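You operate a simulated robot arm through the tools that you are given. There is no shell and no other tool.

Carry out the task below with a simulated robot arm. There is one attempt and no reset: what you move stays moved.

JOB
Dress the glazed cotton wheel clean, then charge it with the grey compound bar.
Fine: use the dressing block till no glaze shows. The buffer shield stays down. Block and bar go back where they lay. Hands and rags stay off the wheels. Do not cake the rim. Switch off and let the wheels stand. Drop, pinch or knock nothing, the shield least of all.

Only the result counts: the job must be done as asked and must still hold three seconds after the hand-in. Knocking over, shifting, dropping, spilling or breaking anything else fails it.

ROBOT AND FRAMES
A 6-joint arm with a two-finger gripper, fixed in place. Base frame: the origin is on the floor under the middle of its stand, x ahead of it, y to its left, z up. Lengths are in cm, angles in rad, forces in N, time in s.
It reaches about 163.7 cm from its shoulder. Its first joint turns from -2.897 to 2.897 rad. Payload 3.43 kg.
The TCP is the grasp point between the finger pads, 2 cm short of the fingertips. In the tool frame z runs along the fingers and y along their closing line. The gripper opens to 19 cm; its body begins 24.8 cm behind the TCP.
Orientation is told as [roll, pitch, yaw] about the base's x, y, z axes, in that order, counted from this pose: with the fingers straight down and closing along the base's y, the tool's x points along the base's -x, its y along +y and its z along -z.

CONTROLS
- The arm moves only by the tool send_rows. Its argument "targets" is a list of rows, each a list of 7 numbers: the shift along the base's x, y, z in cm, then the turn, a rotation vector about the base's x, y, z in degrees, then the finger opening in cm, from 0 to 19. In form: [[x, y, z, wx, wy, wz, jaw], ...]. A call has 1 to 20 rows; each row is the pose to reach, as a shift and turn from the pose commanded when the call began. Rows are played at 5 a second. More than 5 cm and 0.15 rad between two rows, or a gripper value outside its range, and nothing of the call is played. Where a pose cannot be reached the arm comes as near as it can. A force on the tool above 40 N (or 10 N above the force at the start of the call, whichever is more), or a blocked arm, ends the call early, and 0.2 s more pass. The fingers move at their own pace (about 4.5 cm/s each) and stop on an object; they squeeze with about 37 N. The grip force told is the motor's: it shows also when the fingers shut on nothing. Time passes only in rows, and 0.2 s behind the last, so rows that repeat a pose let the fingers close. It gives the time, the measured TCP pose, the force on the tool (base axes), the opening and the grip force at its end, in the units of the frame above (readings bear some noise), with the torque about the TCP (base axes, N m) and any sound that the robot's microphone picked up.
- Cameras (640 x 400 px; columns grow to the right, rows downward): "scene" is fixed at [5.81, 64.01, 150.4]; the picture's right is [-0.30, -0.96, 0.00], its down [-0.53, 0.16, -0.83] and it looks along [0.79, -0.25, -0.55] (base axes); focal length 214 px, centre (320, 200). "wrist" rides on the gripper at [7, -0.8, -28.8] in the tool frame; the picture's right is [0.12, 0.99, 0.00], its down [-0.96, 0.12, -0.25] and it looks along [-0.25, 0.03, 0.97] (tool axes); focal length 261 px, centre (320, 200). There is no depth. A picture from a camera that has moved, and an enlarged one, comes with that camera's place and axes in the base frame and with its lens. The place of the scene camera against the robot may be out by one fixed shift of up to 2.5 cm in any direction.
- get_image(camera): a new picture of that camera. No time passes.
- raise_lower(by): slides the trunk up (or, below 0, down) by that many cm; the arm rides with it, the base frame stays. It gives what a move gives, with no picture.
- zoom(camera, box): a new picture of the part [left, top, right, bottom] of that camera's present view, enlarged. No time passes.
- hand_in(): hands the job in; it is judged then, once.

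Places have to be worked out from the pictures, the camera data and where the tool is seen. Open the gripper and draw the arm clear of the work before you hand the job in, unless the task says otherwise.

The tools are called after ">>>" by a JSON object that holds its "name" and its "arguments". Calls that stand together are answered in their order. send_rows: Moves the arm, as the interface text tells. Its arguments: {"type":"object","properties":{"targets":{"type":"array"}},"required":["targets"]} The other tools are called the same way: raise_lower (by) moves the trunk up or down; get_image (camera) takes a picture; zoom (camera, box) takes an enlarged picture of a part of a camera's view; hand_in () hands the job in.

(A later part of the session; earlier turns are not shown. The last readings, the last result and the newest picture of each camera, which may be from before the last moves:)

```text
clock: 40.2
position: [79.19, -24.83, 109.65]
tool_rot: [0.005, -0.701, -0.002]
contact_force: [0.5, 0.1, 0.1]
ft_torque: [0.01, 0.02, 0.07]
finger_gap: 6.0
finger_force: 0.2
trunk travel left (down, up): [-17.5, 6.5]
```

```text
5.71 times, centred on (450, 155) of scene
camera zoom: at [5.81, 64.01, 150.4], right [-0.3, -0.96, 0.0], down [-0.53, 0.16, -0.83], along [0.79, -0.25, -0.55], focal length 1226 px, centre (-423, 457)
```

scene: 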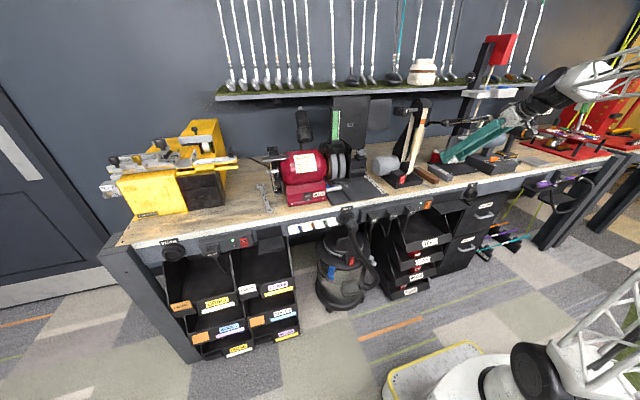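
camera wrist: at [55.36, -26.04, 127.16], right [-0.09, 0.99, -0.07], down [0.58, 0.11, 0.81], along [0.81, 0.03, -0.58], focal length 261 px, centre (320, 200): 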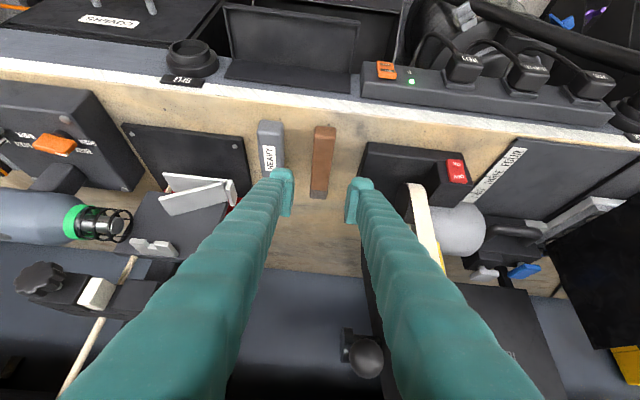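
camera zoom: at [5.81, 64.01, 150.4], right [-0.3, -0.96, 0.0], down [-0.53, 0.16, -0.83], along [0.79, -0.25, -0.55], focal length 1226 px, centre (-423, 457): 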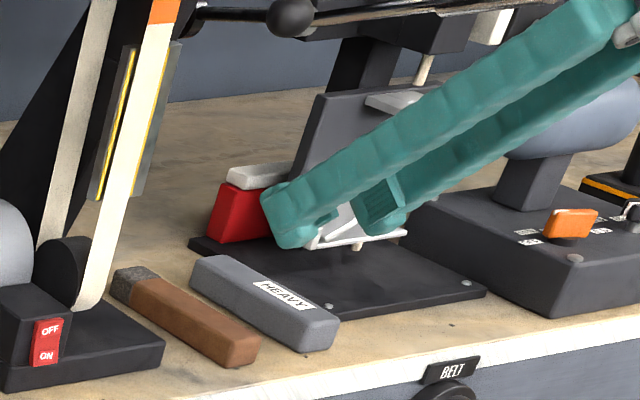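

Block axis is about +1.5° yawed, near end at x ≈ 83.0, centre y ≈ −24.9 at mid length. I turn the hand +1.5°, narrow to 5.4 cm and slide down along the tool axis, slowing near the bench.

>>> {"name": "send_rows", "arguments": {"targets": [[2, 0, -2.4, 0, 0, 0.5, 5.4], [4, 0, -4.8, 0, 0, 1, 5.4], [6, 0, -7.2, 0, 0, 1.5, 5.4], [8, 0, -9.5, 0, 0, 1.5, 5.4], [9.8, 0, -11.6, 0, 0, 1.5, 5.4], [9.8, 0, -11.6, 0, 0, 1.5, 5.4]]}}

>>> {"name": "zoom", "arguments": {"camera": "wrist", "box": [250, 110, 390, 230]}}

>>> {"name": "zoom", "arguments": {"camera": "scene", "box": [400, 130, 480, 190]}}

```text
clock: 41.6
position: [89.07, -24.73, 98.08]
tool_rot: [0.008, -0.7, 0.024]
contact_force: [0.0, 0.7, 0.5]
ft_torque: [-0.02, 0.0, -0.01]
finger_gap: 5.4
finger_force: 0.1
trunk travel left (down, up): [-17.5, 6.5]
```

```text
3.33 times, centred on (320, 170) of wrist
camera zoom: at [65.22, -26.61, 115.63], right [-0.12, 0.99, -0.07], down [0.57, 0.13, 0.81], along [0.81, 0.05, -0.58], focal length 869 px, centre (320, 300)
```

zoom: 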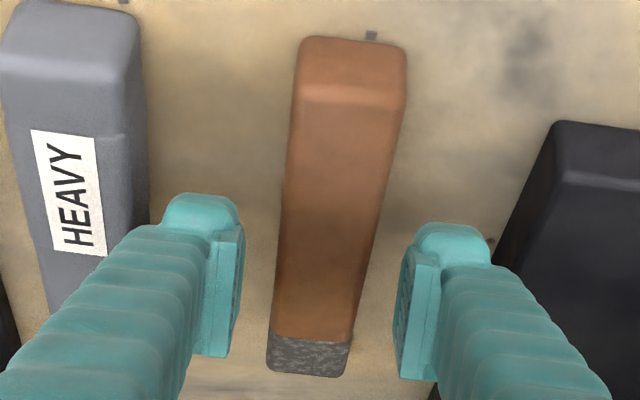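

```text
6.67 times, centred on (440, 160) of scene
camera zoom: at [5.81, 64.01, 150.4], right [-0.3, -0.96, 0.0], down [-0.53, 0.16, -0.83], along [0.79, -0.25, -0.55], focal length 1430 px, centre (-480, 467)
```

zoom: 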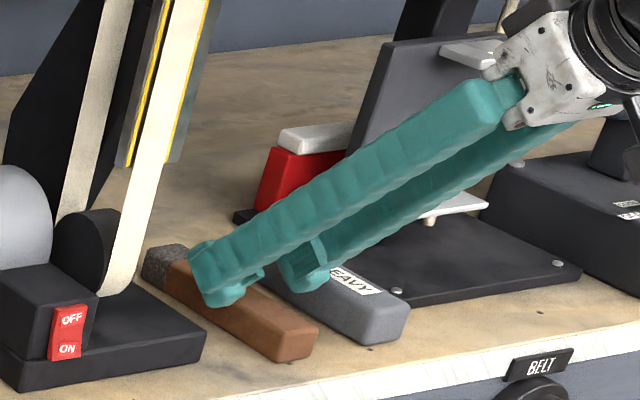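

The fingers straddle the block evenly. I go down the last 2.4 cm slowly, then close.

>>> {"name": "send_rows", "arguments": {"targets": [[0.6, 0, -0.8, 0, 0, 0, 5.4], [1.1, 0, -1.4, 0, 0, 0, 5.4], [1.5, 0, -1.9, 0, 0, 0, 5.4], [1.8, 0, -2.2, 0, 0, 0, 5.4], [1.8, 0, -2.4, 0, 0, 0, 5.4], [1.8, 0, -2.4, 0, 0, 0, 5.4]]}}

>>> {"name": "zoom", "arguments": {"camera": "scene", "box": [400, 145, 450, 185]}}

>>> {"name": "zoom", "arguments": {"camera": "wrist", "box": [250, 110, 390, 230]}}

```text
clock: 43.0
position: [90.71, -24.86, 95.69]
tool_rot: [0.006, -0.699, 0.023]
contact_force: [-0.2, -0.1, 0.7]
ft_torque: [0.0, 0.02, 0.02]
finger_gap: 5.4
finger_force: 0.1
trunk travel left (down, up): [-17.5, 6.5]
```

```text
10.00 times, centred on (425, 165) of scene
camera zoom: at [5.81, 64.01, 150.4], right [-0.3, -0.96, 0.0], down [-0.53, 0.16, -0.83], along [0.79, -0.25, -0.55], focal length 2145 px, centre (-730, 550)
```

zoom: 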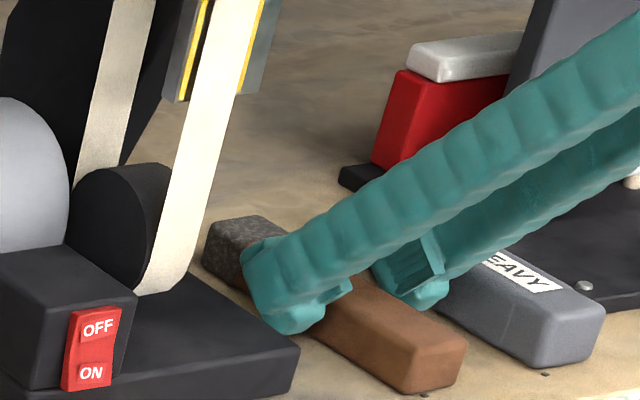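

```text
3.33 times, centred on (320, 170) of wrist
camera zoom: at [66.98, -26.66, 113.25], right [-0.12, 0.99, -0.07], down [0.57, 0.13, 0.81], along [0.81, 0.05, -0.58], focal length 869 px, centre (320, 300)
```

zoom: 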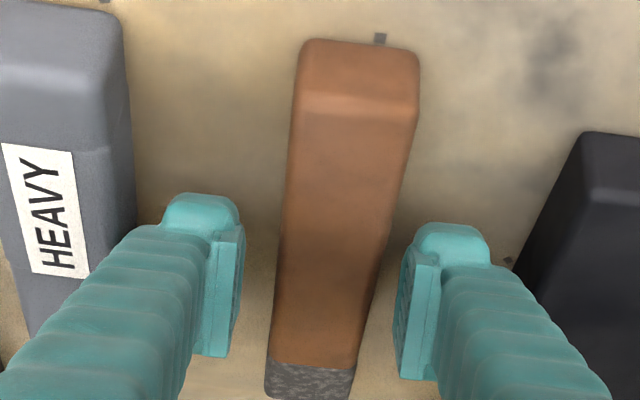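

The finger tips still look ~1 cm off the bench, so I lower another 0.6 cm for a better bite, watching force, then close on the block.

>>> {"name": "send_rows", "arguments": {"targets": [[0, 0, -0.2, 0, 0, 0, 5.4], [0, 0, -0.4, 0, 0, 0, 5.4], [0, 0, -0.6, 0, 0, 0, 5.4], [0, 0, -0.6, 0, 0, 0, 5.4]]}}

>>> {"name": "send_rows", "arguments": {"targets": [[0, 0, 0, 0, 0, 0, 4.4], [0, 0, 0, 0, 0, 0, 3.4], [0, 0, 0, 0, 0, 0, 2.4], [0, 0, 0, 0, 0, 0, 1], [0, 0, 0, 0, 0, 0, 0], [0, 0, 0, 0, 0, 0, 0], [0, 0, 0, 0, 0, 0, 0]]}}

>>> {"name": "zoom", "arguments": {"camera": "wrist", "box": [250, 110, 390, 230]}}

>>> {"name": "zoom", "arguments": {"camera": "scene", "box": [400, 145, 450, 185]}}

```text
clock: 44.0
position: [90.8, -24.94, 94.96]
tool_rot: [0.005, -0.699, 0.024]
contact_force: [-0.5, 0.7, 0.3]
ft_torque: [0.03, 0.01, 0.0]
finger_gap: 5.43
finger_force: 0.0
trunk travel left (down, up): [-17.5, 6.5]
```

```text
clock: 45.6
position: [90.82, -24.85, 95.11]
tool_rot: [0.006, -0.699, 0.025]
contact_force: [-0.1, 0.2, 0.3]
ft_torque: [-0.02, 0.0, -0.01]
finger_gap: 3.47
finger_force: 37.1
trunk travel left (down, up): [-17.5, 6.5]
```

```text
3.33 times, centred on (320, 170) of wrist
camera zoom: at [66.99, -26.7, 112.62], right [-0.12, 0.99, -0.07], down [0.57, 0.13, 0.81], along [0.81, 0.05, -0.58], focal length 869 px, centre (320, 300)
```

zoom: 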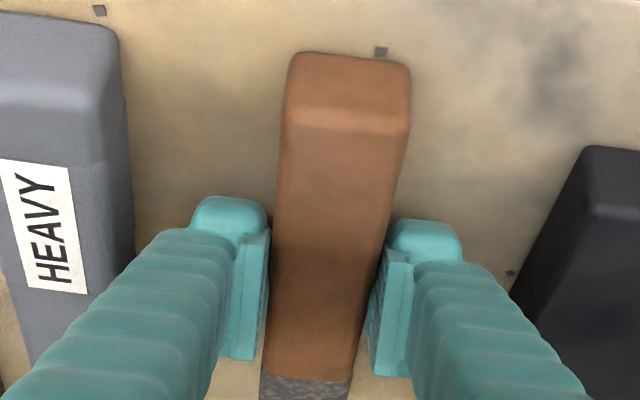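

```text
10.00 times, centred on (425, 165) of scene
camera zoom: at [5.81, 64.01, 150.4], right [-0.3, -0.96, 0.0], down [-0.53, 0.16, -0.83], along [0.79, -0.25, -0.55], focal length 2145 px, centre (-730, 550)
```

zoom: 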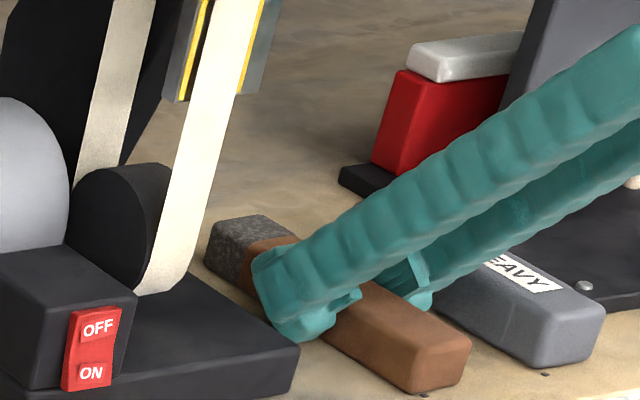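

The block is gripped at 3.47 cm with ~37 N. I lift it straight up a little, then draw it back along the tool axis away from the lever and bench.

>>> {"name": "send_rows", "arguments": {"targets": [[0, 0, 0.5, 0, 0, 0, 0], [0, 0, 1.2, 0, 0, 0, 0], [-0.5, 0, 2.2, 0, 0, 0, 0], [-1.8, 0, 4, 0, 0, 0, 0], [-3.6, 0, 6.2, 0, 0, 0, 0], [-5.5, 0, 8.4, 0, 0, 0, 0], [-7.5, 0, 10.8, 0, 0, 0, 0], [-9.5, 0, 13.2, 0, 0, 0, 0], [-12, 0, 16, 0, 0, 0, 0], [-15, 0, 18.5, 0, 0, 0, 0], [-18.5, 0, 20.5, 0, 0, 0, 0], [-22, 0, 22, 0, 0, 0, 0], [-25, 0, 23, 0, 0, 0, 0], [-25, 0, 23, 0, 0, 0, 0]]}}

>>> {"name": "get_image", "arguments": {"camera": "wrist"}}

>>> {"name": "get_image", "arguments": {"camera": "scene"}}

```text
clock: 48.6
position: [66.01, -25.09, 117.35]
tool_rot: [0.015, -0.69, 0.018]
contact_force: [0.6, -0.2, -1.7]
ft_torque: [0.04, 0.05, 0.0]
finger_gap: 3.46
finger_force: 36.8
trunk travel left (down, up): [-17.5, 6.5]
```

```text
taken
camera wrist: at [42.44, -27.04, 135.13], right [-0.12, 0.99, -0.06], down [0.58, 0.12, 0.8], along [0.8, 0.06, -0.59], focal length 261 px, centre (320, 200)
```

wrist: 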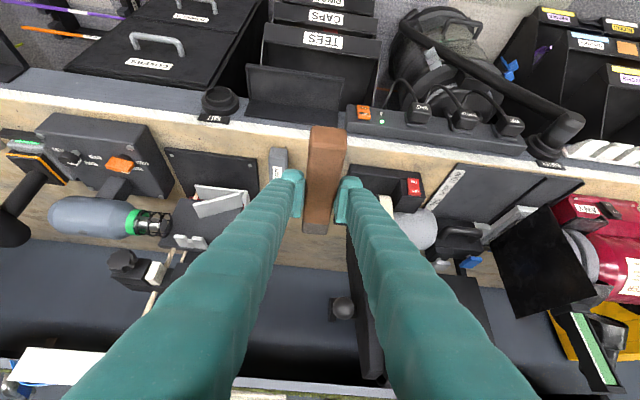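

```text
taken
```

scene: 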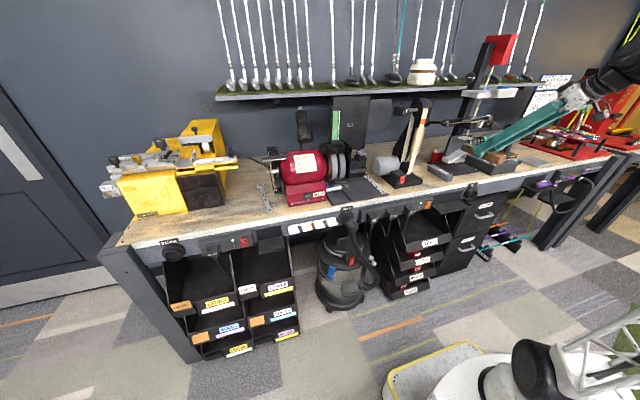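

The block is held firmly. I ease the tilt to 20° and carry it left at x ≈ 62, well in front of the bench, toward the cotton wheel.

>>> {"name": "send_rows", "arguments": {"targets": [[-0.5, 3, 1, 0, 5, -0.3, 0], [-1, 7, 2, 0, 10, -0.6, 0], [-2, 11, 3, 0, 15, -0.9, 0], [-3, 15.4, 4, 0, 20, -1.2, 0], [-3.5, 19.8, 4, 0, 20, -1.5, 0], [-3.5, 24.2, 4, 0, 20, -1.5, 0], [-3.5, 28.6, 4, 0, 20, -1.5, 0], [-3.5, 33, 4, 0, 20, -1.5, 0], [-3.5, 37.4, 4, 0, 20, -1.5, 0], [-3.5, 41.8, 4, 0, 20, -1.5, 0], [-3.5, 46.2, 4, 0, 20, -1.5, 0], [-3.5, 50.6, 4, 0, 20, -1.5, 0], [-3.5, 55, 4, 0, 20, -1.5, 0], [-3.5, 59.4, 4, 0, 20, -1.5, 0], [-3.5, 63.8, 4, 0, 20, -1.5, 0], [-3.5, 68.2, 4, 0, 20, -1.5, 0], [-3.5, 72.6, 4, 0, 20, -1.5, 0], [-3.5, 77, 4, 0, 20, -1.5, 0], [-3.5, 81.2, 4, 0, 20, -1.5, 0], [-3.5, 83.2, 4, 0, 20, -1.5, 0]]}}

>>> {"name": "send_rows", "arguments": {"targets": [[0, 0, -1, 0, -5, 0, 0], [0, 0, -2.5, 0, -10, 0, 0], [0, 0, -4, 0, -15, 0, 0], [0, 0, -6, 0, -20, 0, 0], [0, 0, -9, 0, -20, 0, 0], [0, 0, -11, 0, -20, 0, 0], [0, 0, -11, 0, -20, 0, 0]]}}

>>> {"name": "get_image", "arguments": {"camera": "wrist"}}

>>> {"name": "get_image", "arguments": {"camera": "scene"}}

```text
clock: 52.8
position: [62.46, 58.32, 121.83]
tool_rot: [0.01, -0.35, -0.005]
contact_force: [0.1, -0.5, -1.7]
ft_torque: [0.03, 0.03, 0.02]
finger_gap: 3.47
finger_force: 37.4
trunk travel left (down, up): [-17.5, 6.5]
```

```text
clock: 54.4
position: [62.33, 58.41, 111.03]
tool_rot: [0.014, -0.701, -0.004]
contact_force: [0.2, 0.3, -1.9]
ft_torque: [0.01, 0.04, 0.02]
finger_gap: 3.47
finger_force: 37.5
trunk travel left (down, up): [-17.5, 6.5]
```

```text
taken
camera wrist: at [38.49, 57.11, 128.57], right [-0.09, 0.99, -0.07], down [0.58, 0.11, 0.81], along [0.81, 0.04, -0.58], focal length 261 px, centre (320, 200)
```

wrist: 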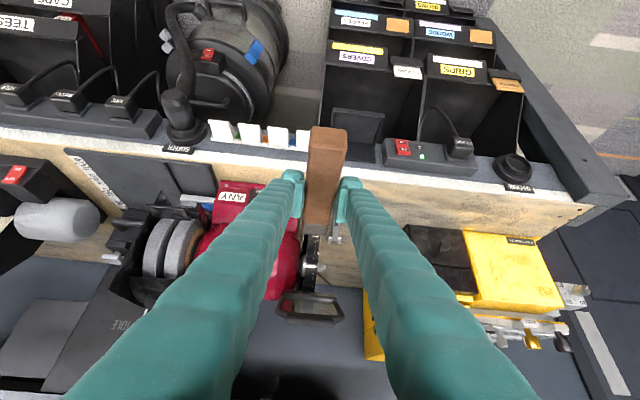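

```text
taken
```

scene: 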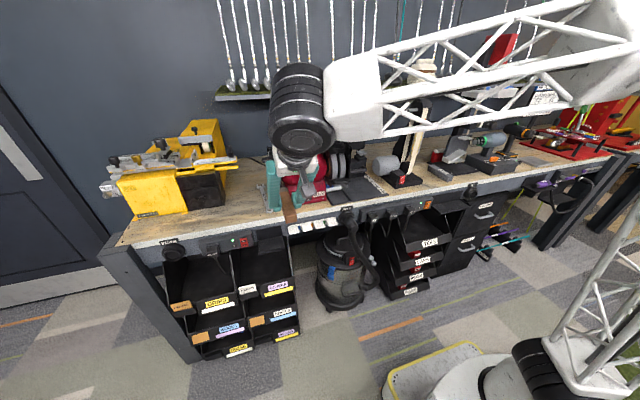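

The block is in front of the wheel, about 12 cm short. I zoom in to check alignment with the rim and the shield's height.

>>> {"name": "zoom", "arguments": {"camera": "wrist", "box": [260, 180, 360, 330]}}

>>> {"name": "zoom", "arguments": {"camera": "scene", "box": [240, 130, 340, 230]}}

>>> {"name": "zoom", "arguments": {"camera": "wrist", "box": [285, 210, 345, 270]}}

```text
2.67 times, centred on (310, 255) of wrist
camera zoom: at [38.49, 57.11, 128.57], right [-0.09, 0.99, -0.07], down [0.58, 0.11, 0.81], along [0.81, 0.04, -0.58], focal length 695 px, centre (347, 53)
```

zoom: 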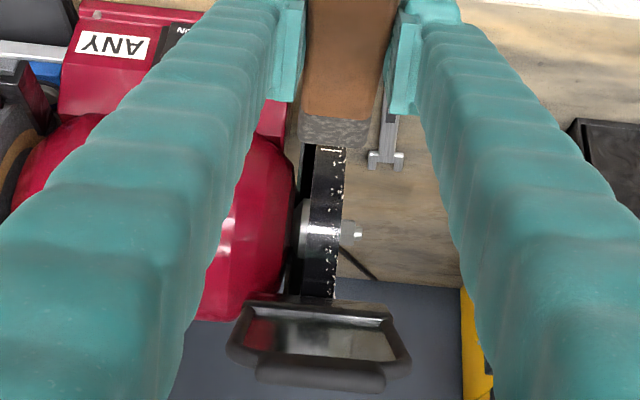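

```text
4.00 times, centred on (290, 180) of scene
camera zoom: at [5.81, 64.01, 150.4], right [-0.3, -0.96, 0.0], down [-0.53, 0.16, -0.83], along [0.79, -0.25, -0.55], focal length 858 px, centre (440, 280)
```

zoom: 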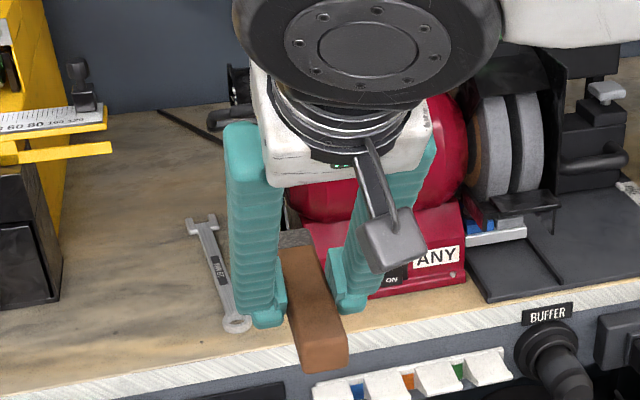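

```text
6.67 times, centred on (315, 240) of wrist
camera zoom: at [38.49, 57.11, 128.57], right [-0.09, 0.99, -0.07], down [0.58, 0.11, 0.81], along [0.81, 0.04, -0.58], focal length 1738 px, centre (353, -67)
```

zoom: 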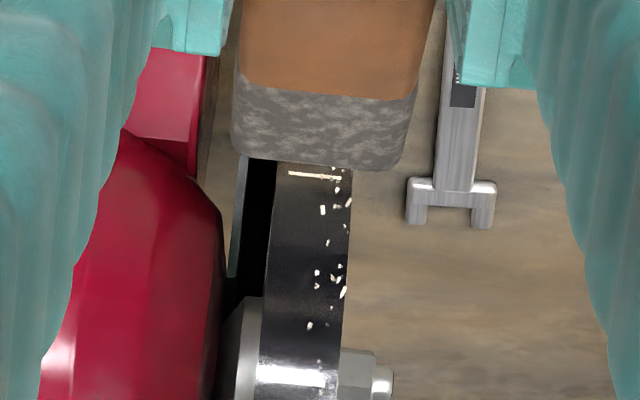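

Rim spans y 57.5–59.7 (centre 58.6), shield's lower edge is ≈ z 116.5, well above the block's path. I shift to y 58.65, z ≈ 109.9 (axle height for block) and advance to ~2 cm short of the rim.

>>> {"name": "send_rows", "arguments": {"targets": [[2, 0.1, -0.5, 0, 0, 0, 0], [4.5, 0.25, -1, 0, 0, 0, 0], [7, 0.25, -1.1, 0, 0, 0, 0], [8.5, 0.25, -1.1, 0, 0, 0, 0], [9.5, 0.25, -1.1, 0, 0, 0, 0], [9.5, 0.25, -1.1, 0, 0, 0, 0]]}}

>>> {"name": "zoom", "arguments": {"camera": "wrist", "box": [265, 190, 375, 300]}}

>>> {"name": "zoom", "arguments": {"camera": "scene", "box": [240, 130, 340, 230]}}

```text
clock: 55.8
position: [71.81, 58.64, 109.85]
tool_rot: [0.012, -0.7, -0.005]
contact_force: [0.4, -0.5, -1.9]
ft_torque: [0.03, 0.01, -0.02]
finger_gap: 3.49
finger_force: 36.3
trunk travel left (down, up): [-17.5, 6.5]
```

```text
3.64 times, centred on (320, 245) of wrist
camera zoom: at [47.97, 57.36, 127.5], right [-0.09, 0.99, -0.07], down [0.58, 0.11, 0.81], along [0.81, 0.04, -0.58], focal length 948 px, centre (320, 36)
```

zoom: 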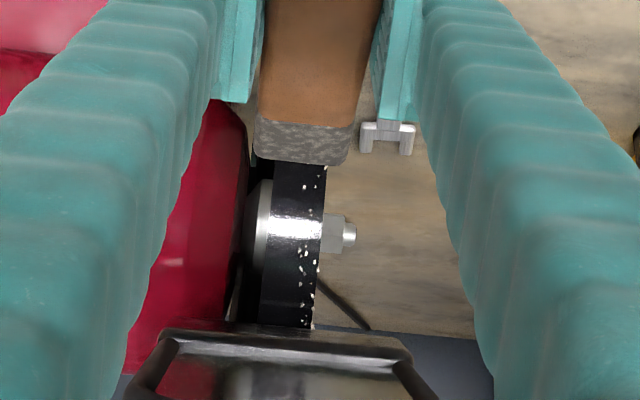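

```text
4.00 times, centred on (290, 180) of scene
camera zoom: at [5.81, 64.01, 150.4], right [-0.3, -0.96, 0.0], down [-0.53, 0.16, -0.83], along [0.79, -0.25, -0.55], focal length 858 px, centre (440, 280)
```

zoom: 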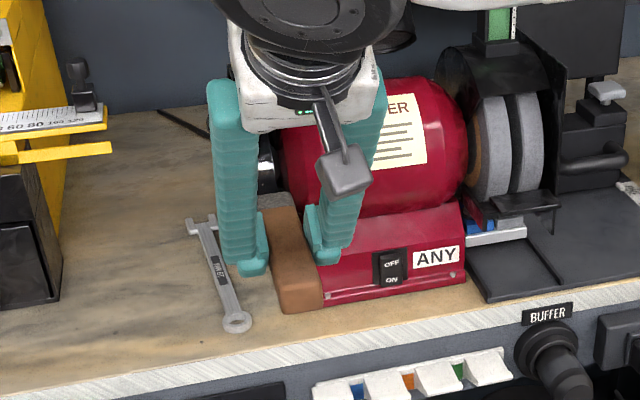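

Aligned, with ~2–2.5 cm to go and the shield well clear. I advance slowly to first touch.

>>> {"name": "send_rows", "arguments": {"targets": [[0.4, 0, 0, 0, 0, 0, 0], [0.8, 0, 0, 0, 0, 0, 0], [1.1, 0, 0, 0, 0, 0, 0], [1.4, 0, 0, 0, 0, 0, 0]]}}

>>> {"name": "send_rows", "arguments": {"targets": [[0.15, 0, 0, 0, 0, 0, 0], [0.3, 0, 0, 0, 0, 0, 0], [0.45, 0, 0, 0, 0, 0, 0]]}}

```text
clock: 56.8
position: [73.24, 58.67, 109.9]
tool_rot: [0.011, -0.701, -0.005]
contact_force: [0.7, 0.2, -1.5]
ft_torque: [0.0, 0.02, -0.01]
finger_gap: 3.45
finger_force: 36.7
trunk travel left (down, up): [-17.5, 6.5]
```

```text
clock: 57.6
position: [73.67, 58.51, 109.94]
tool_rot: [0.012, -0.699, -0.007]
contact_force: [-0.6, -0.5, -1.0]
ft_torque: [-0.01, 0.01, 0.0]
finger_gap: 3.47
finger_force: 37.1
trunk travel left (down, up): [-17.5, 6.5]
```

No contact yet at x 73.7. I continue in 0.15 cm increments.

>>> {"name": "send_rows", "arguments": {"targets": [[0.15, 0, 0, 0, 0, 0, 0], [0.3, 0, 0, 0, 0, 0, 0]]}}

>>> {"name": "send_rows", "arguments": {"targets": [[0.1, 0, 0, 0, 0, 0, 0], [0.2, 0, 0, 0, 0, 0, 0]]}}

>>> {"name": "zoom", "arguments": {"camera": "wrist", "box": [285, 190, 355, 260]}}

```text
clock: 58.2
position: [73.94, 58.48, 109.9]
tool_rot: [0.01, -0.7, -0.005]
contact_force: [-0.2, -0.3, -0.4]
ft_torque: [-0.01, 0.02, 0.02]
finger_gap: 3.47
finger_force: 37.1
trunk travel left (down, up): [-17.5, 6.5]
```

```text
clock: 58.8
position: [74.12, 58.65, 109.87]
tool_rot: [0.012, -0.7, -0.005]
contact_force: [-0.1, 0.0, -2.3]
ft_torque: [-0.02, 0.02, 0.0]
finger_gap: 3.47
finger_force: 37.8
trunk travel left (down, up): [-17.5, 6.5]
```

```text
5.71 times, centred on (320, 225) of wrist
camera zoom: at [50.31, 57.35, 127.49], right [-0.09, 0.99, -0.07], down [0.58, 0.11, 0.81], along [0.81, 0.04, -0.58], focal length 1489 px, centre (320, 57)
```

zoom: 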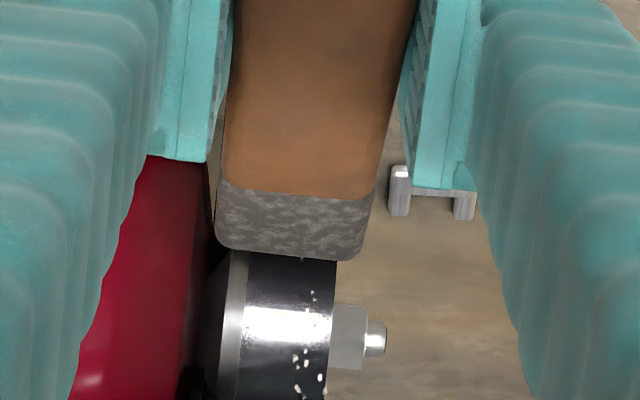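

Block and rim are well centred and very close. I continue forward in 0.15 cm steps with force checks.

>>> {"name": "send_rows", "arguments": {"targets": [[0.15, 0, 0, 0, 0, 0, 0], [0.3, 0, 0, 0, 0, 0, 0]]}}

>>> {"name": "send_rows", "arguments": {"targets": [[0.15, 0, 0, 0, 0, 0, 0], [0.3, 0, 0, 0, 0, 0, 0]]}}

```text
clock: 59.4
position: [74.48, 58.62, 110.0]
tool_rot: [0.012, -0.7, -0.007]
contact_force: [0.5, 0.0, -1.0]
ft_torque: [0.06, 0.02, -0.01]
finger_gap: 3.48
finger_force: 37.1
trunk travel left (down, up): [-17.5, 6.5]
```

```text
clock: 60.0
position: [74.67, 58.5, 110.0]
tool_rot: [0.013, -0.7, -0.005]
contact_force: [-0.5, 0.2, -0.9]
ft_torque: [0.05, 0.01, -0.02]
finger_gap: 3.49
finger_force: 36.5
trunk travel left (down, up): [-17.5, 6.5]
```

>>> {"name": "send_rows", "arguments": {"targets": [[0.15, 0, 0, 0, 0, 0, 0], [0.3, 0, 0, 0, 0, 0, 0]]}}

>>> {"name": "zoom", "arguments": {"camera": "wrist", "box": [285, 190, 355, 260]}}

>>> {"name": "zoom", "arguments": {"camera": "scene", "box": [255, 140, 315, 210]}}

```text
clock: 60.6
position: [74.96, 58.64, 109.96]
tool_rot: [0.013, -0.7, -0.005]
contact_force: [0.4, 0.5, -1.8]
ft_torque: [0.03, 0.01, -0.03]
finger_gap: 3.49
finger_force: 36.6
trunk travel left (down, up): [-17.5, 6.5]
```

```text
5.71 times, centred on (320, 225) of wrist
camera zoom: at [51.22, 57.37, 127.52], right [-0.09, 0.99, -0.07], down [0.58, 0.11, 0.81], along [0.81, 0.04, -0.58], focal length 1489 px, centre (320, 57)
```

zoom: 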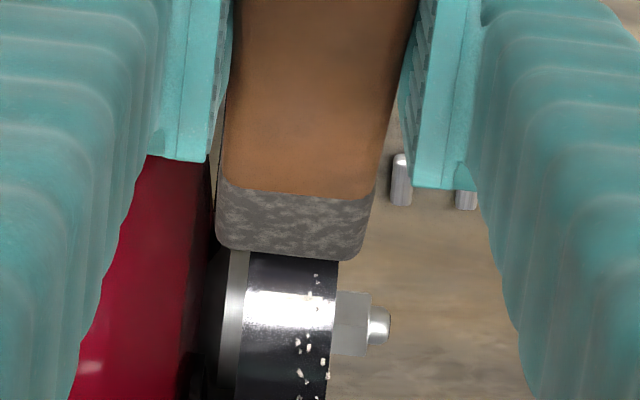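

```text
5.71 times, centred on (285, 175) of scene
camera zoom: at [5.81, 64.01, 150.4], right [-0.3, -0.96, 0.0], down [-0.53, 0.16, -0.83], along [0.79, -0.25, -0.55], focal length 1226 px, centre (520, 343)
```

zoom: 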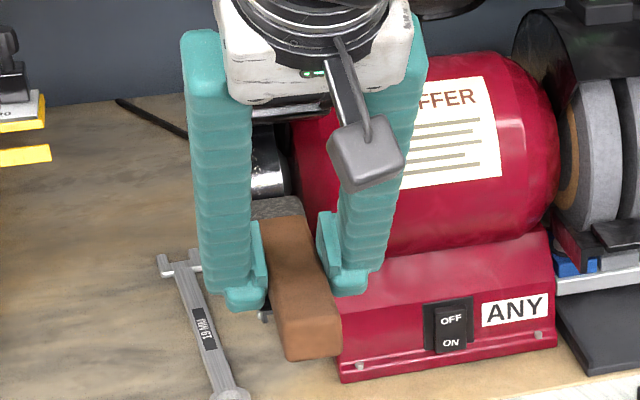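

>>> {"name": "send_rows", "arguments": {"targets": [[0.15, 0, 0, 0, 0, 0, 0], [0.3, 0, 0, 0, 0, 0, 0]]}}

>>> {"name": "send_rows", "arguments": {"targets": [[0.15, 0, 0, 0, 0, 0, 0], [0.3, 0, 0, 0, 0, 0, 0]]}}

```text
clock: 61.2
position: [75.24, 58.66, 109.92]
tool_rot: [0.013, -0.699, -0.008]
contact_force: [-0.1, 0.4, -0.9]
ft_torque: [-0.02, 0.02, 0.03]
finger_gap: 3.48
finger_force: 36.6
trunk travel left (down, up): [-17.5, 6.5]
```

```text
clock: 61.8
position: [75.59, 58.65, 110.01]
tool_rot: [0.012, -0.7, -0.005]
contact_force: [-0.6, -0.1, -0.2]
ft_torque: [-0.04, 0.0, -0.03]
finger_gap: 3.46
finger_force: 37.4
trunk travel left (down, up): [-17.5, 6.5]
```

Still free at x 75.6; I keep stepping toward the rim.

>>> {"name": "send_rows", "arguments": {"targets": [[0.15, 0, 0, 0, 0, 0, 0], [0.3, 0, 0, 0, 0, 0, 0]]}}

>>> {"name": "send_rows", "arguments": {"targets": [[0.15, 0, 0, 0, 0, 0, 0], [0.3, 0, 0, 0, 0, 0, 0]]}}

>>> {"name": "zoom", "arguments": {"camera": "wrist", "box": [285, 190, 355, 260]}}

```text
clock: 62.4
position: [75.83, 58.57, 109.92]
tool_rot: [0.01, -0.697, -0.005]
contact_force: [-12.8, -4.9, -2.2]
ft_torque: [-0.13, 0.5, -0.34]
finger_gap: 3.48
finger_force: 36.5
trunk travel left (down, up): [-17.5, 6.5]
```

```text
clock: 63.0
position: [75.98, 58.82, 110.07]
tool_rot: [0.012, -0.699, -0.007]
contact_force: [-34.0, -1.3, 5.2]
ft_torque: [-0.05, 0.46, 0.01]
finger_gap: 3.46
finger_force: 36.9
trunk travel left (down, up): [-17.5, 6.5]
```

```text
5.71 times, centred on (320, 225) of wrist
camera zoom: at [52.22, 57.36, 127.65], right [-0.09, 0.99, -0.07], down [0.58, 0.11, 0.81], along [0.81, 0.04, -0.58], focal length 1489 px, centre (320, 57)
```

zoom: 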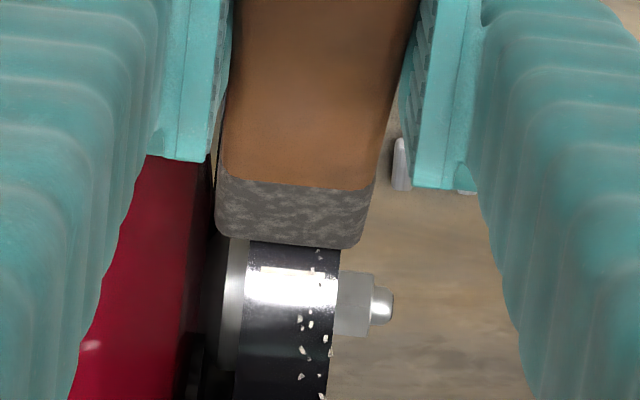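

Contact: −13 N then −34 N, which is too hard. I ease back about 0.35 cm to a light pressure immediately.

>>> {"name": "send_rows", "arguments": {"targets": [[-0.35, 0, 0, 0, 0, 0, 0]]}}

>>> {"name": "zoom", "arguments": {"camera": "wrist", "box": [285, 190, 355, 260]}}

>>> {"name": "zoom", "arguments": {"camera": "scene", "box": [255, 140, 315, 210]}}

```text
clock: 63.4
position: [76.07, 58.68, 110.0]
tool_rot: [0.012, -0.702, -0.007]
contact_force: [-6.8, 2.8, 0.8]
ft_torque: [0.09, 0.0, 0.2]
finger_gap: 3.43
finger_force: 36.9
trunk travel left (down, up): [-17.5, 6.5]
```

```text
5.71 times, centred on (320, 225) of wrist
camera zoom: at [52.22, 57.25, 127.55], right [-0.09, 0.99, -0.07], down [0.58, 0.11, 0.81], along [0.81, 0.04, -0.58], focal length 1489 px, centre (320, 57)
```

zoom: 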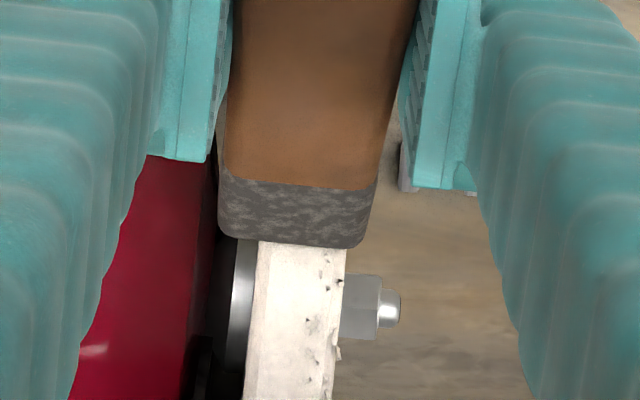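

```text
5.71 times, centred on (285, 175) of scene
camera zoom: at [5.81, 64.01, 150.4], right [-0.3, -0.96, 0.0], down [-0.53, 0.16, -0.83], along [0.79, -0.25, -0.55], focal length 1226 px, centre (520, 343)
```

zoom: 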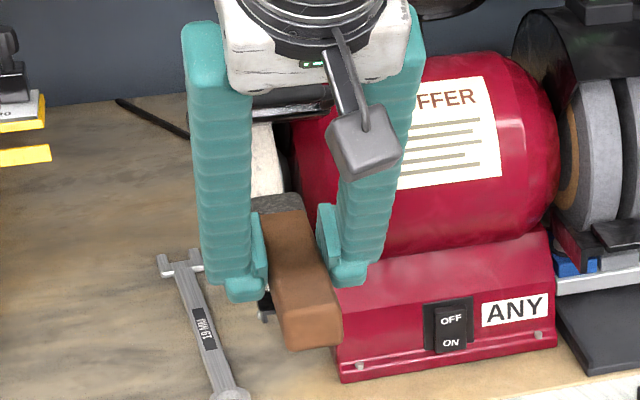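

The rim has turned white – nearly all glaze is gone. I back off 3 cm and inspect for remaining dark glaze.

>>> {"name": "send_rows", "arguments": {"targets": [[-0.5, 0, 0, 0, 0, 0, 0], [-1.5, 0, 0, 0, 0, 0, 0], [-3, 0, 0, 0, 0, 0, 0], [-5, 0, 0, 0, 0, 0, 0], [-5, 0, 0, 0, 0, 0, 0]]}}

>>> {"name": "zoom", "arguments": {"camera": "wrist", "box": [280, 200, 360, 300]}}

>>> {"name": "zoom", "arguments": {"camera": "wrist", "box": [300, 215, 340, 265]}}

>>> {"name": "zoom", "arguments": {"camera": "scene", "box": [255, 140, 315, 210]}}

```text
clock: 64.6
position: [70.89, 58.54, 109.93]
tool_rot: [0.012, -0.699, -0.006]
contact_force: [0.2, 0.4, -2.2]
ft_torque: [-0.01, 0.02, -0.03]
finger_gap: 3.47
finger_force: 36.5
trunk travel left (down, up): [-17.5, 6.5]
```

```text
4.00 times, centred on (320, 250) of wrist
camera zoom: at [47.04, 57.34, 127.55], right [-0.09, 0.99, -0.07], down [0.58, 0.11, 0.81], along [0.81, 0.04, -0.58], focal length 1043 px, centre (320, 0)
```

zoom: 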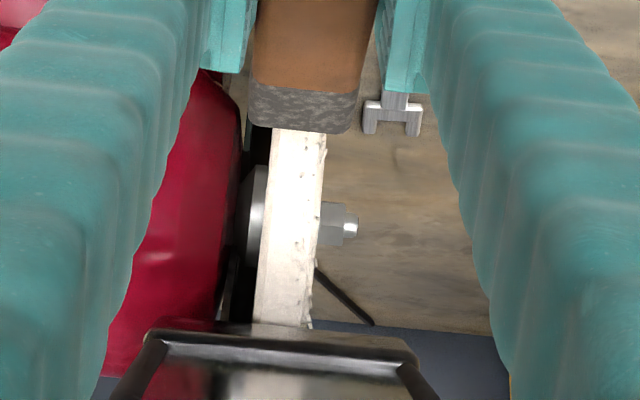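

```text
8.00 times, centred on (320, 240) of wrist
camera zoom: at [47.04, 57.34, 127.55], right [-0.09, 0.99, -0.07], down [0.58, 0.11, 0.81], along [0.81, 0.04, -0.58], focal length 2085 px, centre (320, -120)
```

zoom: 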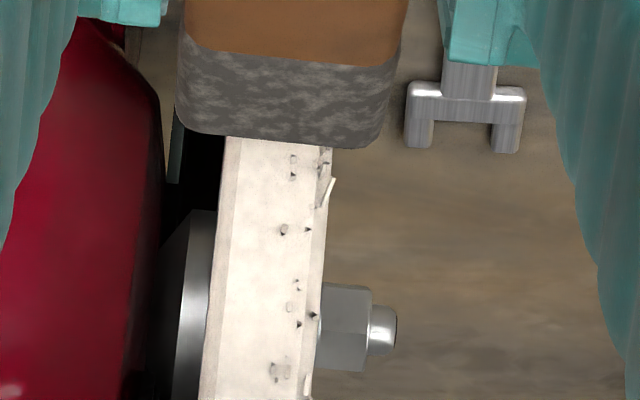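

```text
5.71 times, centred on (285, 175) of scene
camera zoom: at [5.81, 64.01, 150.4], right [-0.3, -0.96, 0.0], down [-0.53, 0.16, -0.83], along [0.79, -0.25, -0.55], focal length 1226 px, centre (520, 343)
```

zoom: 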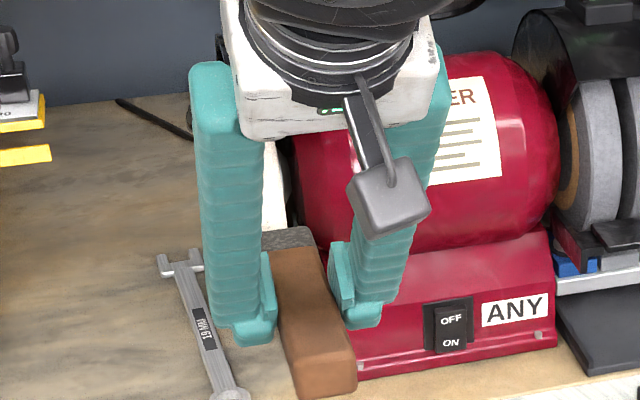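

The rim now looks like clean white cotton with only fray shadows. I draw back and to the right so the scene camera can see the whole wheel before deciding.

>>> {"name": "send_rows", "arguments": {"targets": [[-3, 0, 1, 0, 3, 0, 0], [-6, 0, 2, 0, 8, 0, 0], [-9, -3, 4, 0, 13, 0, 0], [-9, -7, 6, 0, 18, 0, 0], [-9, -11.4, 8, 0, 20, 0, 0], [-9, -15.8, 10, 0, 20, 0, 0], [-9, -20.2, 12, 0, 20, 0, 0], [-9, -24.6, 12, 0, 20, 0, 0], [-9, -29, 12, 0, 20, 0, 0], [-9, -33.4, 12, 0, 20, 0, 0]]}}

>>> {"name": "zoom", "arguments": {"camera": "scene", "box": [260, 150, 300, 200]}}

>>> {"name": "get_image", "arguments": {"camera": "wrist"}}

```text
clock: 66.8
position: [62.0, 25.24, 121.86]
tool_rot: [0.008, -0.348, -0.003]
contact_force: [0.2, 0.8, -2.1]
ft_torque: [-0.16, 0.11, -0.07]
finger_gap: 3.45
finger_force: 36.9
trunk travel left (down, up): [-17.5, 6.5]
```

```text
8.00 times, centred on (280, 175) of scene
camera zoom: at [5.81, 64.01, 150.4], right [-0.3, -0.96, 0.0], down [-0.53, 0.16, -0.83], along [0.79, -0.25, -0.55], focal length 1716 px, centre (640, 400)
```

zoom: 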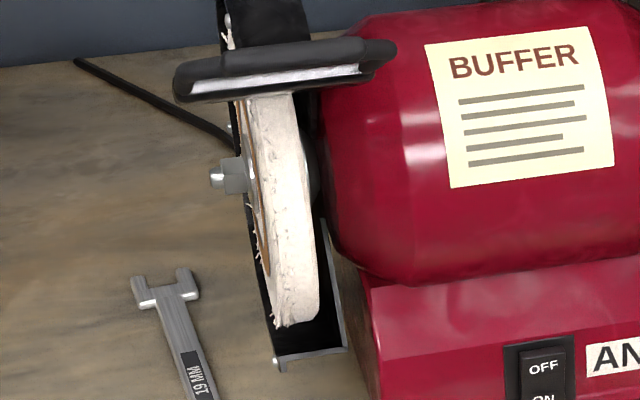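

```text
taken
camera wrist: at [45.56, 23.96, 146.58], right [-0.11, 0.99, -0.03], down [0.82, 0.11, 0.56], along [0.56, 0.04, -0.83], focal length 261 px, centre (320, 200)
```

wrist: 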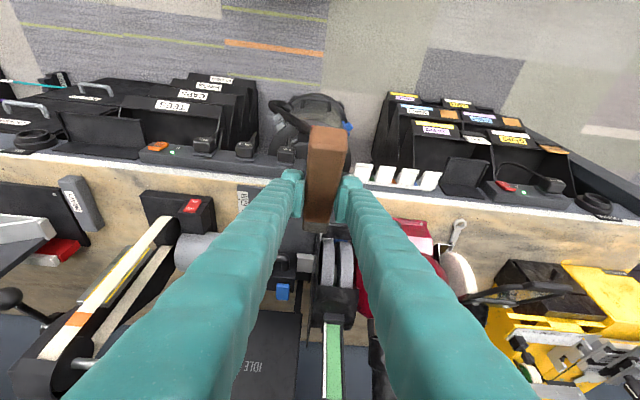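

>>> {"name": "zoom", "arguments": {"camera": "scene", "box": [271, 158, 287, 192]}}

>>> {"name": "zoom", "arguments": {"camera": "wrist", "box": [420, 220, 520, 320]}}

>>> {"name": "zoom", "arguments": {"camera": "wrist", "box": [270, 110, 370, 240]}}

```text
11.76 times, centred on (279, 175) of scene
camera zoom: at [5.81, 64.01, 150.4], right [-0.3, -0.96, 0.0], down [-0.53, 0.16, -0.83], along [0.79, -0.25, -0.55], focal length 2523 px, centre (802, 494)
```

zoom: 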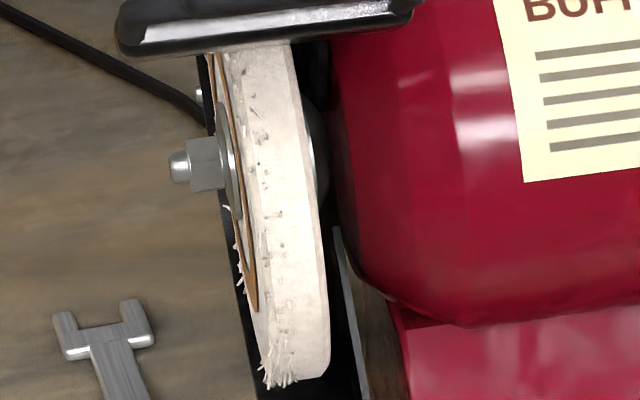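

```text
4.00 times, centred on (470, 270) of wrist
camera zoom: at [45.56, 23.96, 146.58], right [-0.11, 0.99, -0.03], down [0.82, 0.11, 0.56], along [0.56, 0.04, -0.83], focal length 1043 px, centre (-280, -80)
```

zoom: 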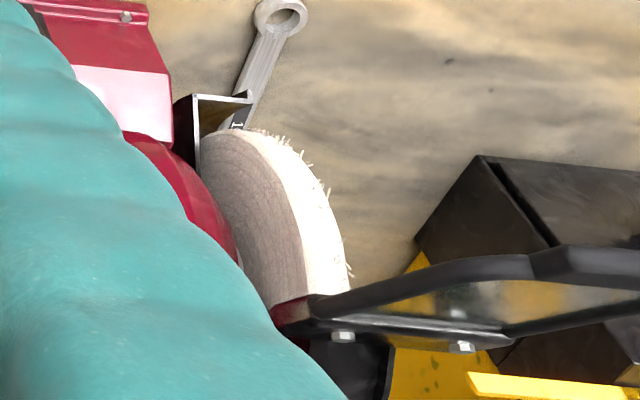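

```text
3.08 times, centred on (320, 175) of wrist
camera zoom: at [45.56, 23.96, 146.58], right [-0.11, 0.99, -0.03], down [0.82, 0.11, 0.56], along [0.56, 0.04, -0.83], focal length 802 px, centre (320, 277)
```

zoom: 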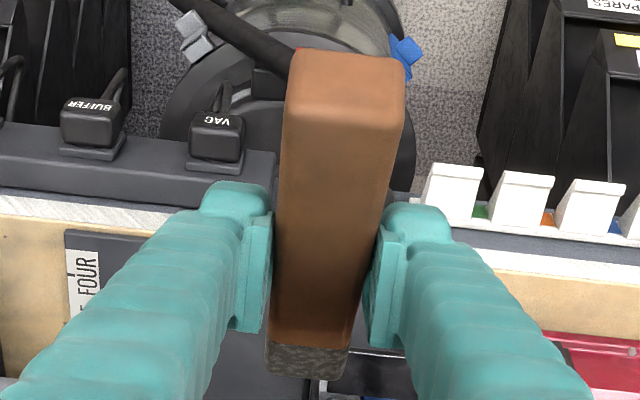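

The whole rim is clean fluffy cotton and no glaze shows, so dressing is done. I carry the block back toward its place.

>>> {"name": "send_rows", "arguments": {"targets": [[0.3, -4, 0, 0, 0, 0, 0], [0.3, -8.4, 0, 0, 0, 0, 0], [0.3, -12.8, 0, 0, 0, 0, 0], [0.3, -17.2, 0, 0, 0, 0, 0], [0.3, -21.6, 0, 0, 0, 0, 0], [0.3, -26, 0, 0, 0, 0, 0], [0.3, -30.4, 0, 0, 0, 0, 0], [0.3, -34.8, 0, 0, 0, 0.3, 0], [0.5, -39.2, 0, 0, 0, 0.6, 0], [1, -43.6, -0.5, 0, -3, 1, 0], [2, -47, -1.5, 0, -8, 1.3, 0], [3.5, -49, -2.5, 0, -13, 1.5, 0], [5, -50.1, -3.5, 0, -18, 1.6, 0], [7, -50.1, -4.5, 0, -20.2, 1.6, 0], [7, -50.1, -4.5, 0, -20.2, 1.6, 0]]}}

>>> {"name": "get_image", "arguments": {"camera": "wrist"}}

```text
clock: 70.0
position: [68.9, -24.97, 117.56]
tool_rot: [0.004, -0.705, 0.027]
contact_force: [0.5, -0.4, -2.4]
ft_torque: [0.0, 0.01, 0.04]
finger_gap: 3.46
finger_force: 37.2
trunk travel left (down, up): [-17.5, 6.5]
```

```text
taken
camera wrist: at [44.98, -26.74, 135.0], right [-0.12, 0.99, -0.07], down [0.57, 0.13, 0.81], along [0.81, 0.06, -0.58], focal length 261 px, centre (320, 200)
```

wrist: 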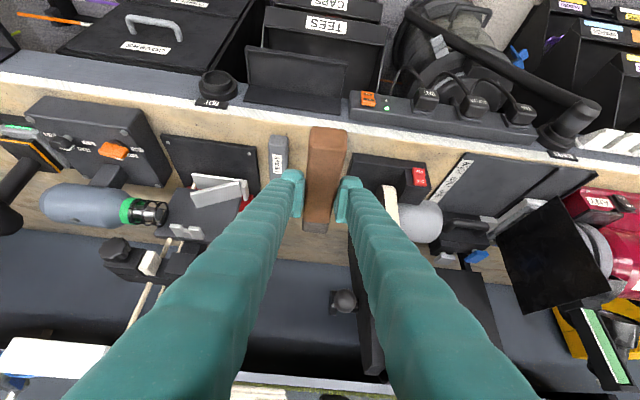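

I retrace the lift-off path to just above the block's original spot.

>>> {"name": "send_rows", "arguments": {"targets": [[3.4, 0, -1.9, 0, 0.2, 0, 0], [6.9, 0.05, -3.9, 0, 0.2, 0, 0], [9.9, 0.1, -6.4, 0, 0.2, 0, 0], [12.4, 0.1, -9.2, 0, 0.2, 0, 0], [14.4, 0.1, -11.6, 0, 0.2, 0, 0], [16.4, 0.1, -14, 0, 0.2, 0, 0], [18.3, 0.1, -16.2, 0, 0.2, 0, 0], [20.1, 0.1, -18.4, 0, 0.2, 0, 0], [21.4, 0.1, -20.2, 0, 0.2, 0, 0], [21.9, 0.1, -21.2, 0, 0.2, 0, 0], [21.9, 0.1, -21.5, 0, 0.2, 0, 0], [21.9, 0.1, -21.5, 0, 0.2, 0, 0]]}}

>>> {"name": "zoom", "arguments": {"camera": "wrist", "box": [250, 110, 390, 230]}}

>>> {"name": "zoom", "arguments": {"camera": "scene", "box": [400, 145, 450, 185]}}

```text
clock: 72.6
position: [90.72, -24.97, 95.87]
tool_rot: [0.006, -0.7, 0.026]
contact_force: [-0.2, -0.6, -1.5]
ft_torque: [0.01, 0.01, 0.0]
finger_gap: 3.45
finger_force: 37.2
trunk travel left (down, up): [-17.5, 6.5]
```

```text
3.33 times, centred on (320, 170) of wrist
camera zoom: at [66.99, -26.7, 113.49], right [-0.12, 0.99, -0.07], down [0.57, 0.13, 0.81], along [0.81, 0.06, -0.58], focal length 869 px, centre (320, 300)
```

zoom: 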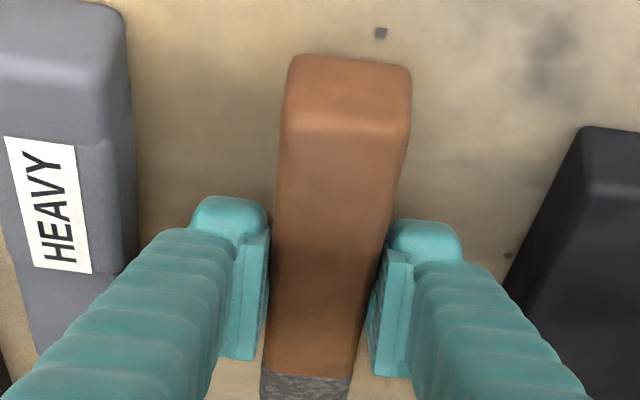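

```text
10.00 times, centred on (425, 165) of scene
camera zoom: at [5.81, 64.01, 150.4], right [-0.3, -0.96, 0.0], down [-0.53, 0.16, -0.83], along [0.79, -0.25, -0.55], focal length 2145 px, centre (-730, 550)
```

zoom: 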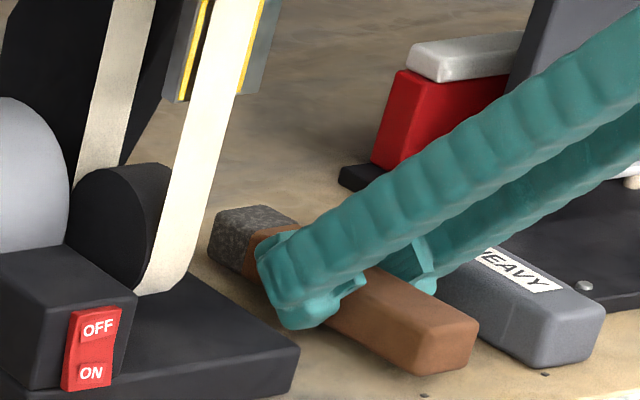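

The block is above its spot, shifted ~0.2 cm back in the grip by the pressing; I compensate +0.2 cm in x and lower gently to the bench.

>>> {"name": "send_rows", "arguments": {"targets": [[0.2, 0.05, -0.3, 0, 0, 0, 0], [0.25, 0.05, -0.5, 0, 0, 0, 0], [0.25, 0.05, -0.65, 0, 0, 0, 0], [0.25, 0.05, -0.65, 0, 0, 0, 0]]}}

>>> {"name": "send_rows", "arguments": {"targets": [[0, 0, -0.1, 0, 0, 0, 0], [0, 0, -0.15, 0, 0, 0, 0]]}}

>>> {"name": "zoom", "arguments": {"camera": "scene", "box": [400, 145, 450, 185]}}

```text
clock: 73.6
position: [90.95, -24.76, 95.27]
tool_rot: [0.006, -0.698, 0.025]
contact_force: [-0.7, -1.0, -1.6]
ft_torque: [-0.03, 0.0, 0.03]
finger_gap: 3.48
finger_force: 37.0
trunk travel left (down, up): [-17.5, 6.5]
```

```text
clock: 74.2
position: [91.02, -24.72, 95.24]
tool_rot: [0.005, -0.7, 0.027]
contact_force: [-1.9, 0.6, 6.6]
ft_torque: [-0.08, -0.64, 0.05]
finger_gap: 3.48
finger_force: 37.0
trunk travel left (down, up): [-17.5, 6.5]
```

```text
10.00 times, centred on (425, 165) of scene
camera zoom: at [5.81, 64.01, 150.4], right [-0.3, -0.96, 0.0], down [-0.53, 0.16, -0.83], along [0.79, -0.25, -0.55], focal length 2145 px, centre (-730, 550)
```

zoom: 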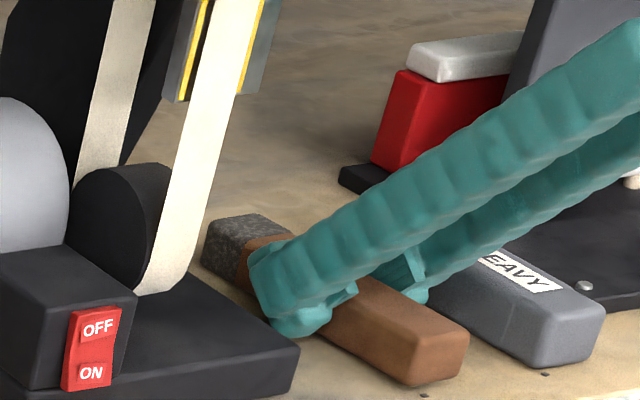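

The far end touched first (about 8 N, nose slightly low). I level the block by −1.5° and settle it flat before releasing.

>>> {"name": "send_rows", "arguments": {"targets": [[0, 0, 0, 0, -0.7, 0, 0], [0, 0, -0.05, 0, -1.5, 0, 0], [0, 0, -0.15, 0, -1.5, 0, 0]]}}

>>> {"name": "zoom", "arguments": {"camera": "scene", "box": [400, 145, 450, 185]}}

>>> {"name": "zoom", "arguments": {"camera": "wrist", "box": [250, 110, 390, 230]}}

```text
clock: 75.0
position: [90.98, -24.78, 95.0]
tool_rot: [0.005, -0.727, 0.025]
contact_force: [0.2, 0.4, -1.0]
ft_torque: [0.02, 0.03, -0.01]
finger_gap: 3.48
finger_force: 36.8
trunk travel left (down, up): [-17.5, 6.5]
```

```text
10.00 times, centred on (425, 165) of scene
camera zoom: at [5.81, 64.01, 150.4], right [-0.3, -0.96, 0.0], down [-0.53, 0.16, -0.83], along [0.79, -0.25, -0.55], focal length 2145 px, centre (-730, 550)
```

zoom: 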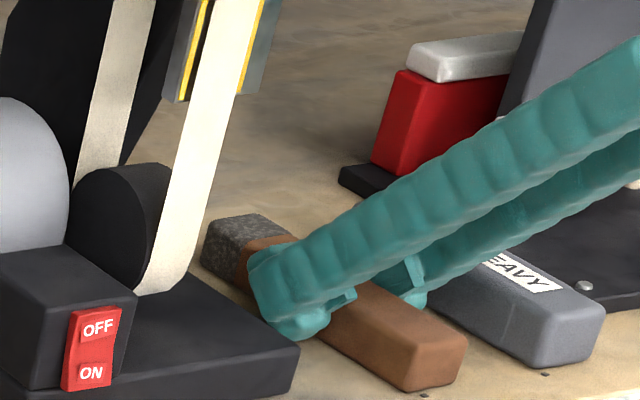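

```text
3.33 times, centred on (320, 170) of wrist
camera zoom: at [66.78, -26.64, 111.96], right [-0.12, 0.99, -0.07], down [0.55, 0.13, 0.82], along [0.83, 0.06, -0.56], focal length 869 px, centre (320, 300)
```

zoom: 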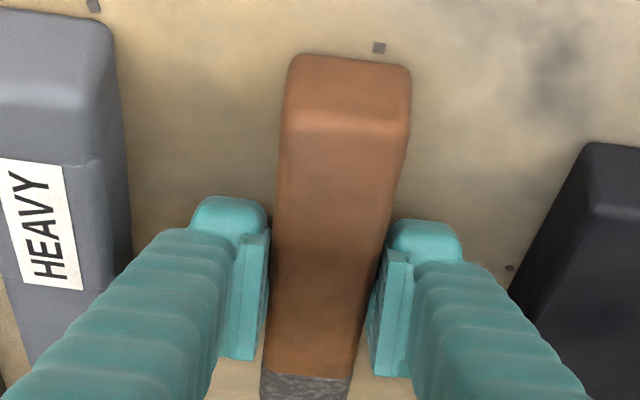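

The near end is ~0.25 cm too far forward relative to the bench mark. I lift a hair, shift back 0.25 cm, set it down again.

>>> {"name": "send_rows", "arguments": {"targets": [[0, 0, 0.2, 0, 0, 0, 0], [-0.25, 0, 0.2, 0, 0, 0, 0], [-0.25, 0, 0, 0, 0, 0, 0], [-0.25, 0, -0.1, 0, 0, 0, 0]]}}

>>> {"name": "zoom", "arguments": {"camera": "wrist", "box": [250, 110, 390, 230]}}

>>> {"name": "zoom", "arguments": {"camera": "scene", "box": [400, 145, 450, 185]}}

```text
clock: 76.0
position: [90.77, -24.72, 95.01]
tool_rot: [0.006, -0.727, 0.027]
contact_force: [0.0, 0.2, 4.6]
ft_torque: [-0.08, 0.55, 0.01]
finger_gap: 3.48
finger_force: 37.2
trunk travel left (down, up): [-17.5, 6.5]
```

```text
3.33 times, centred on (320, 170) of wrist
camera zoom: at [66.54, -26.62, 111.93], right [-0.12, 0.99, -0.08], down [0.55, 0.13, 0.82], along [0.83, 0.06, -0.56], focal length 869 px, centre (320, 300)
```

zoom: 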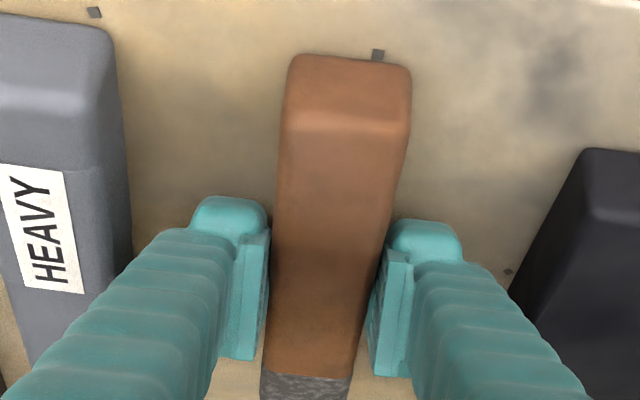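

```text
10.00 times, centred on (425, 165) of scene
camera zoom: at [5.81, 64.01, 150.4], right [-0.3, -0.96, 0.0], down [-0.53, 0.16, -0.83], along [0.79, -0.25, -0.55], focal length 2145 px, centre (-730, 550)
```

zoom: 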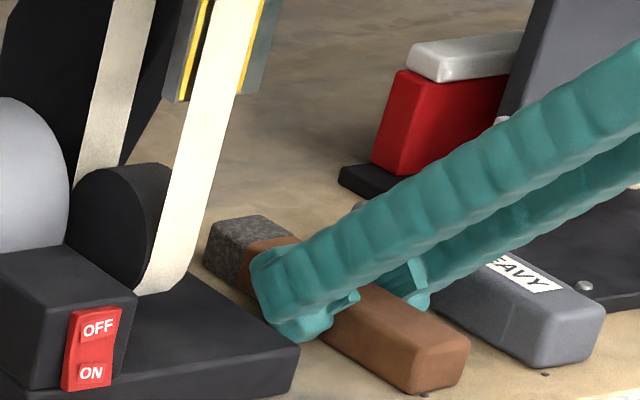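

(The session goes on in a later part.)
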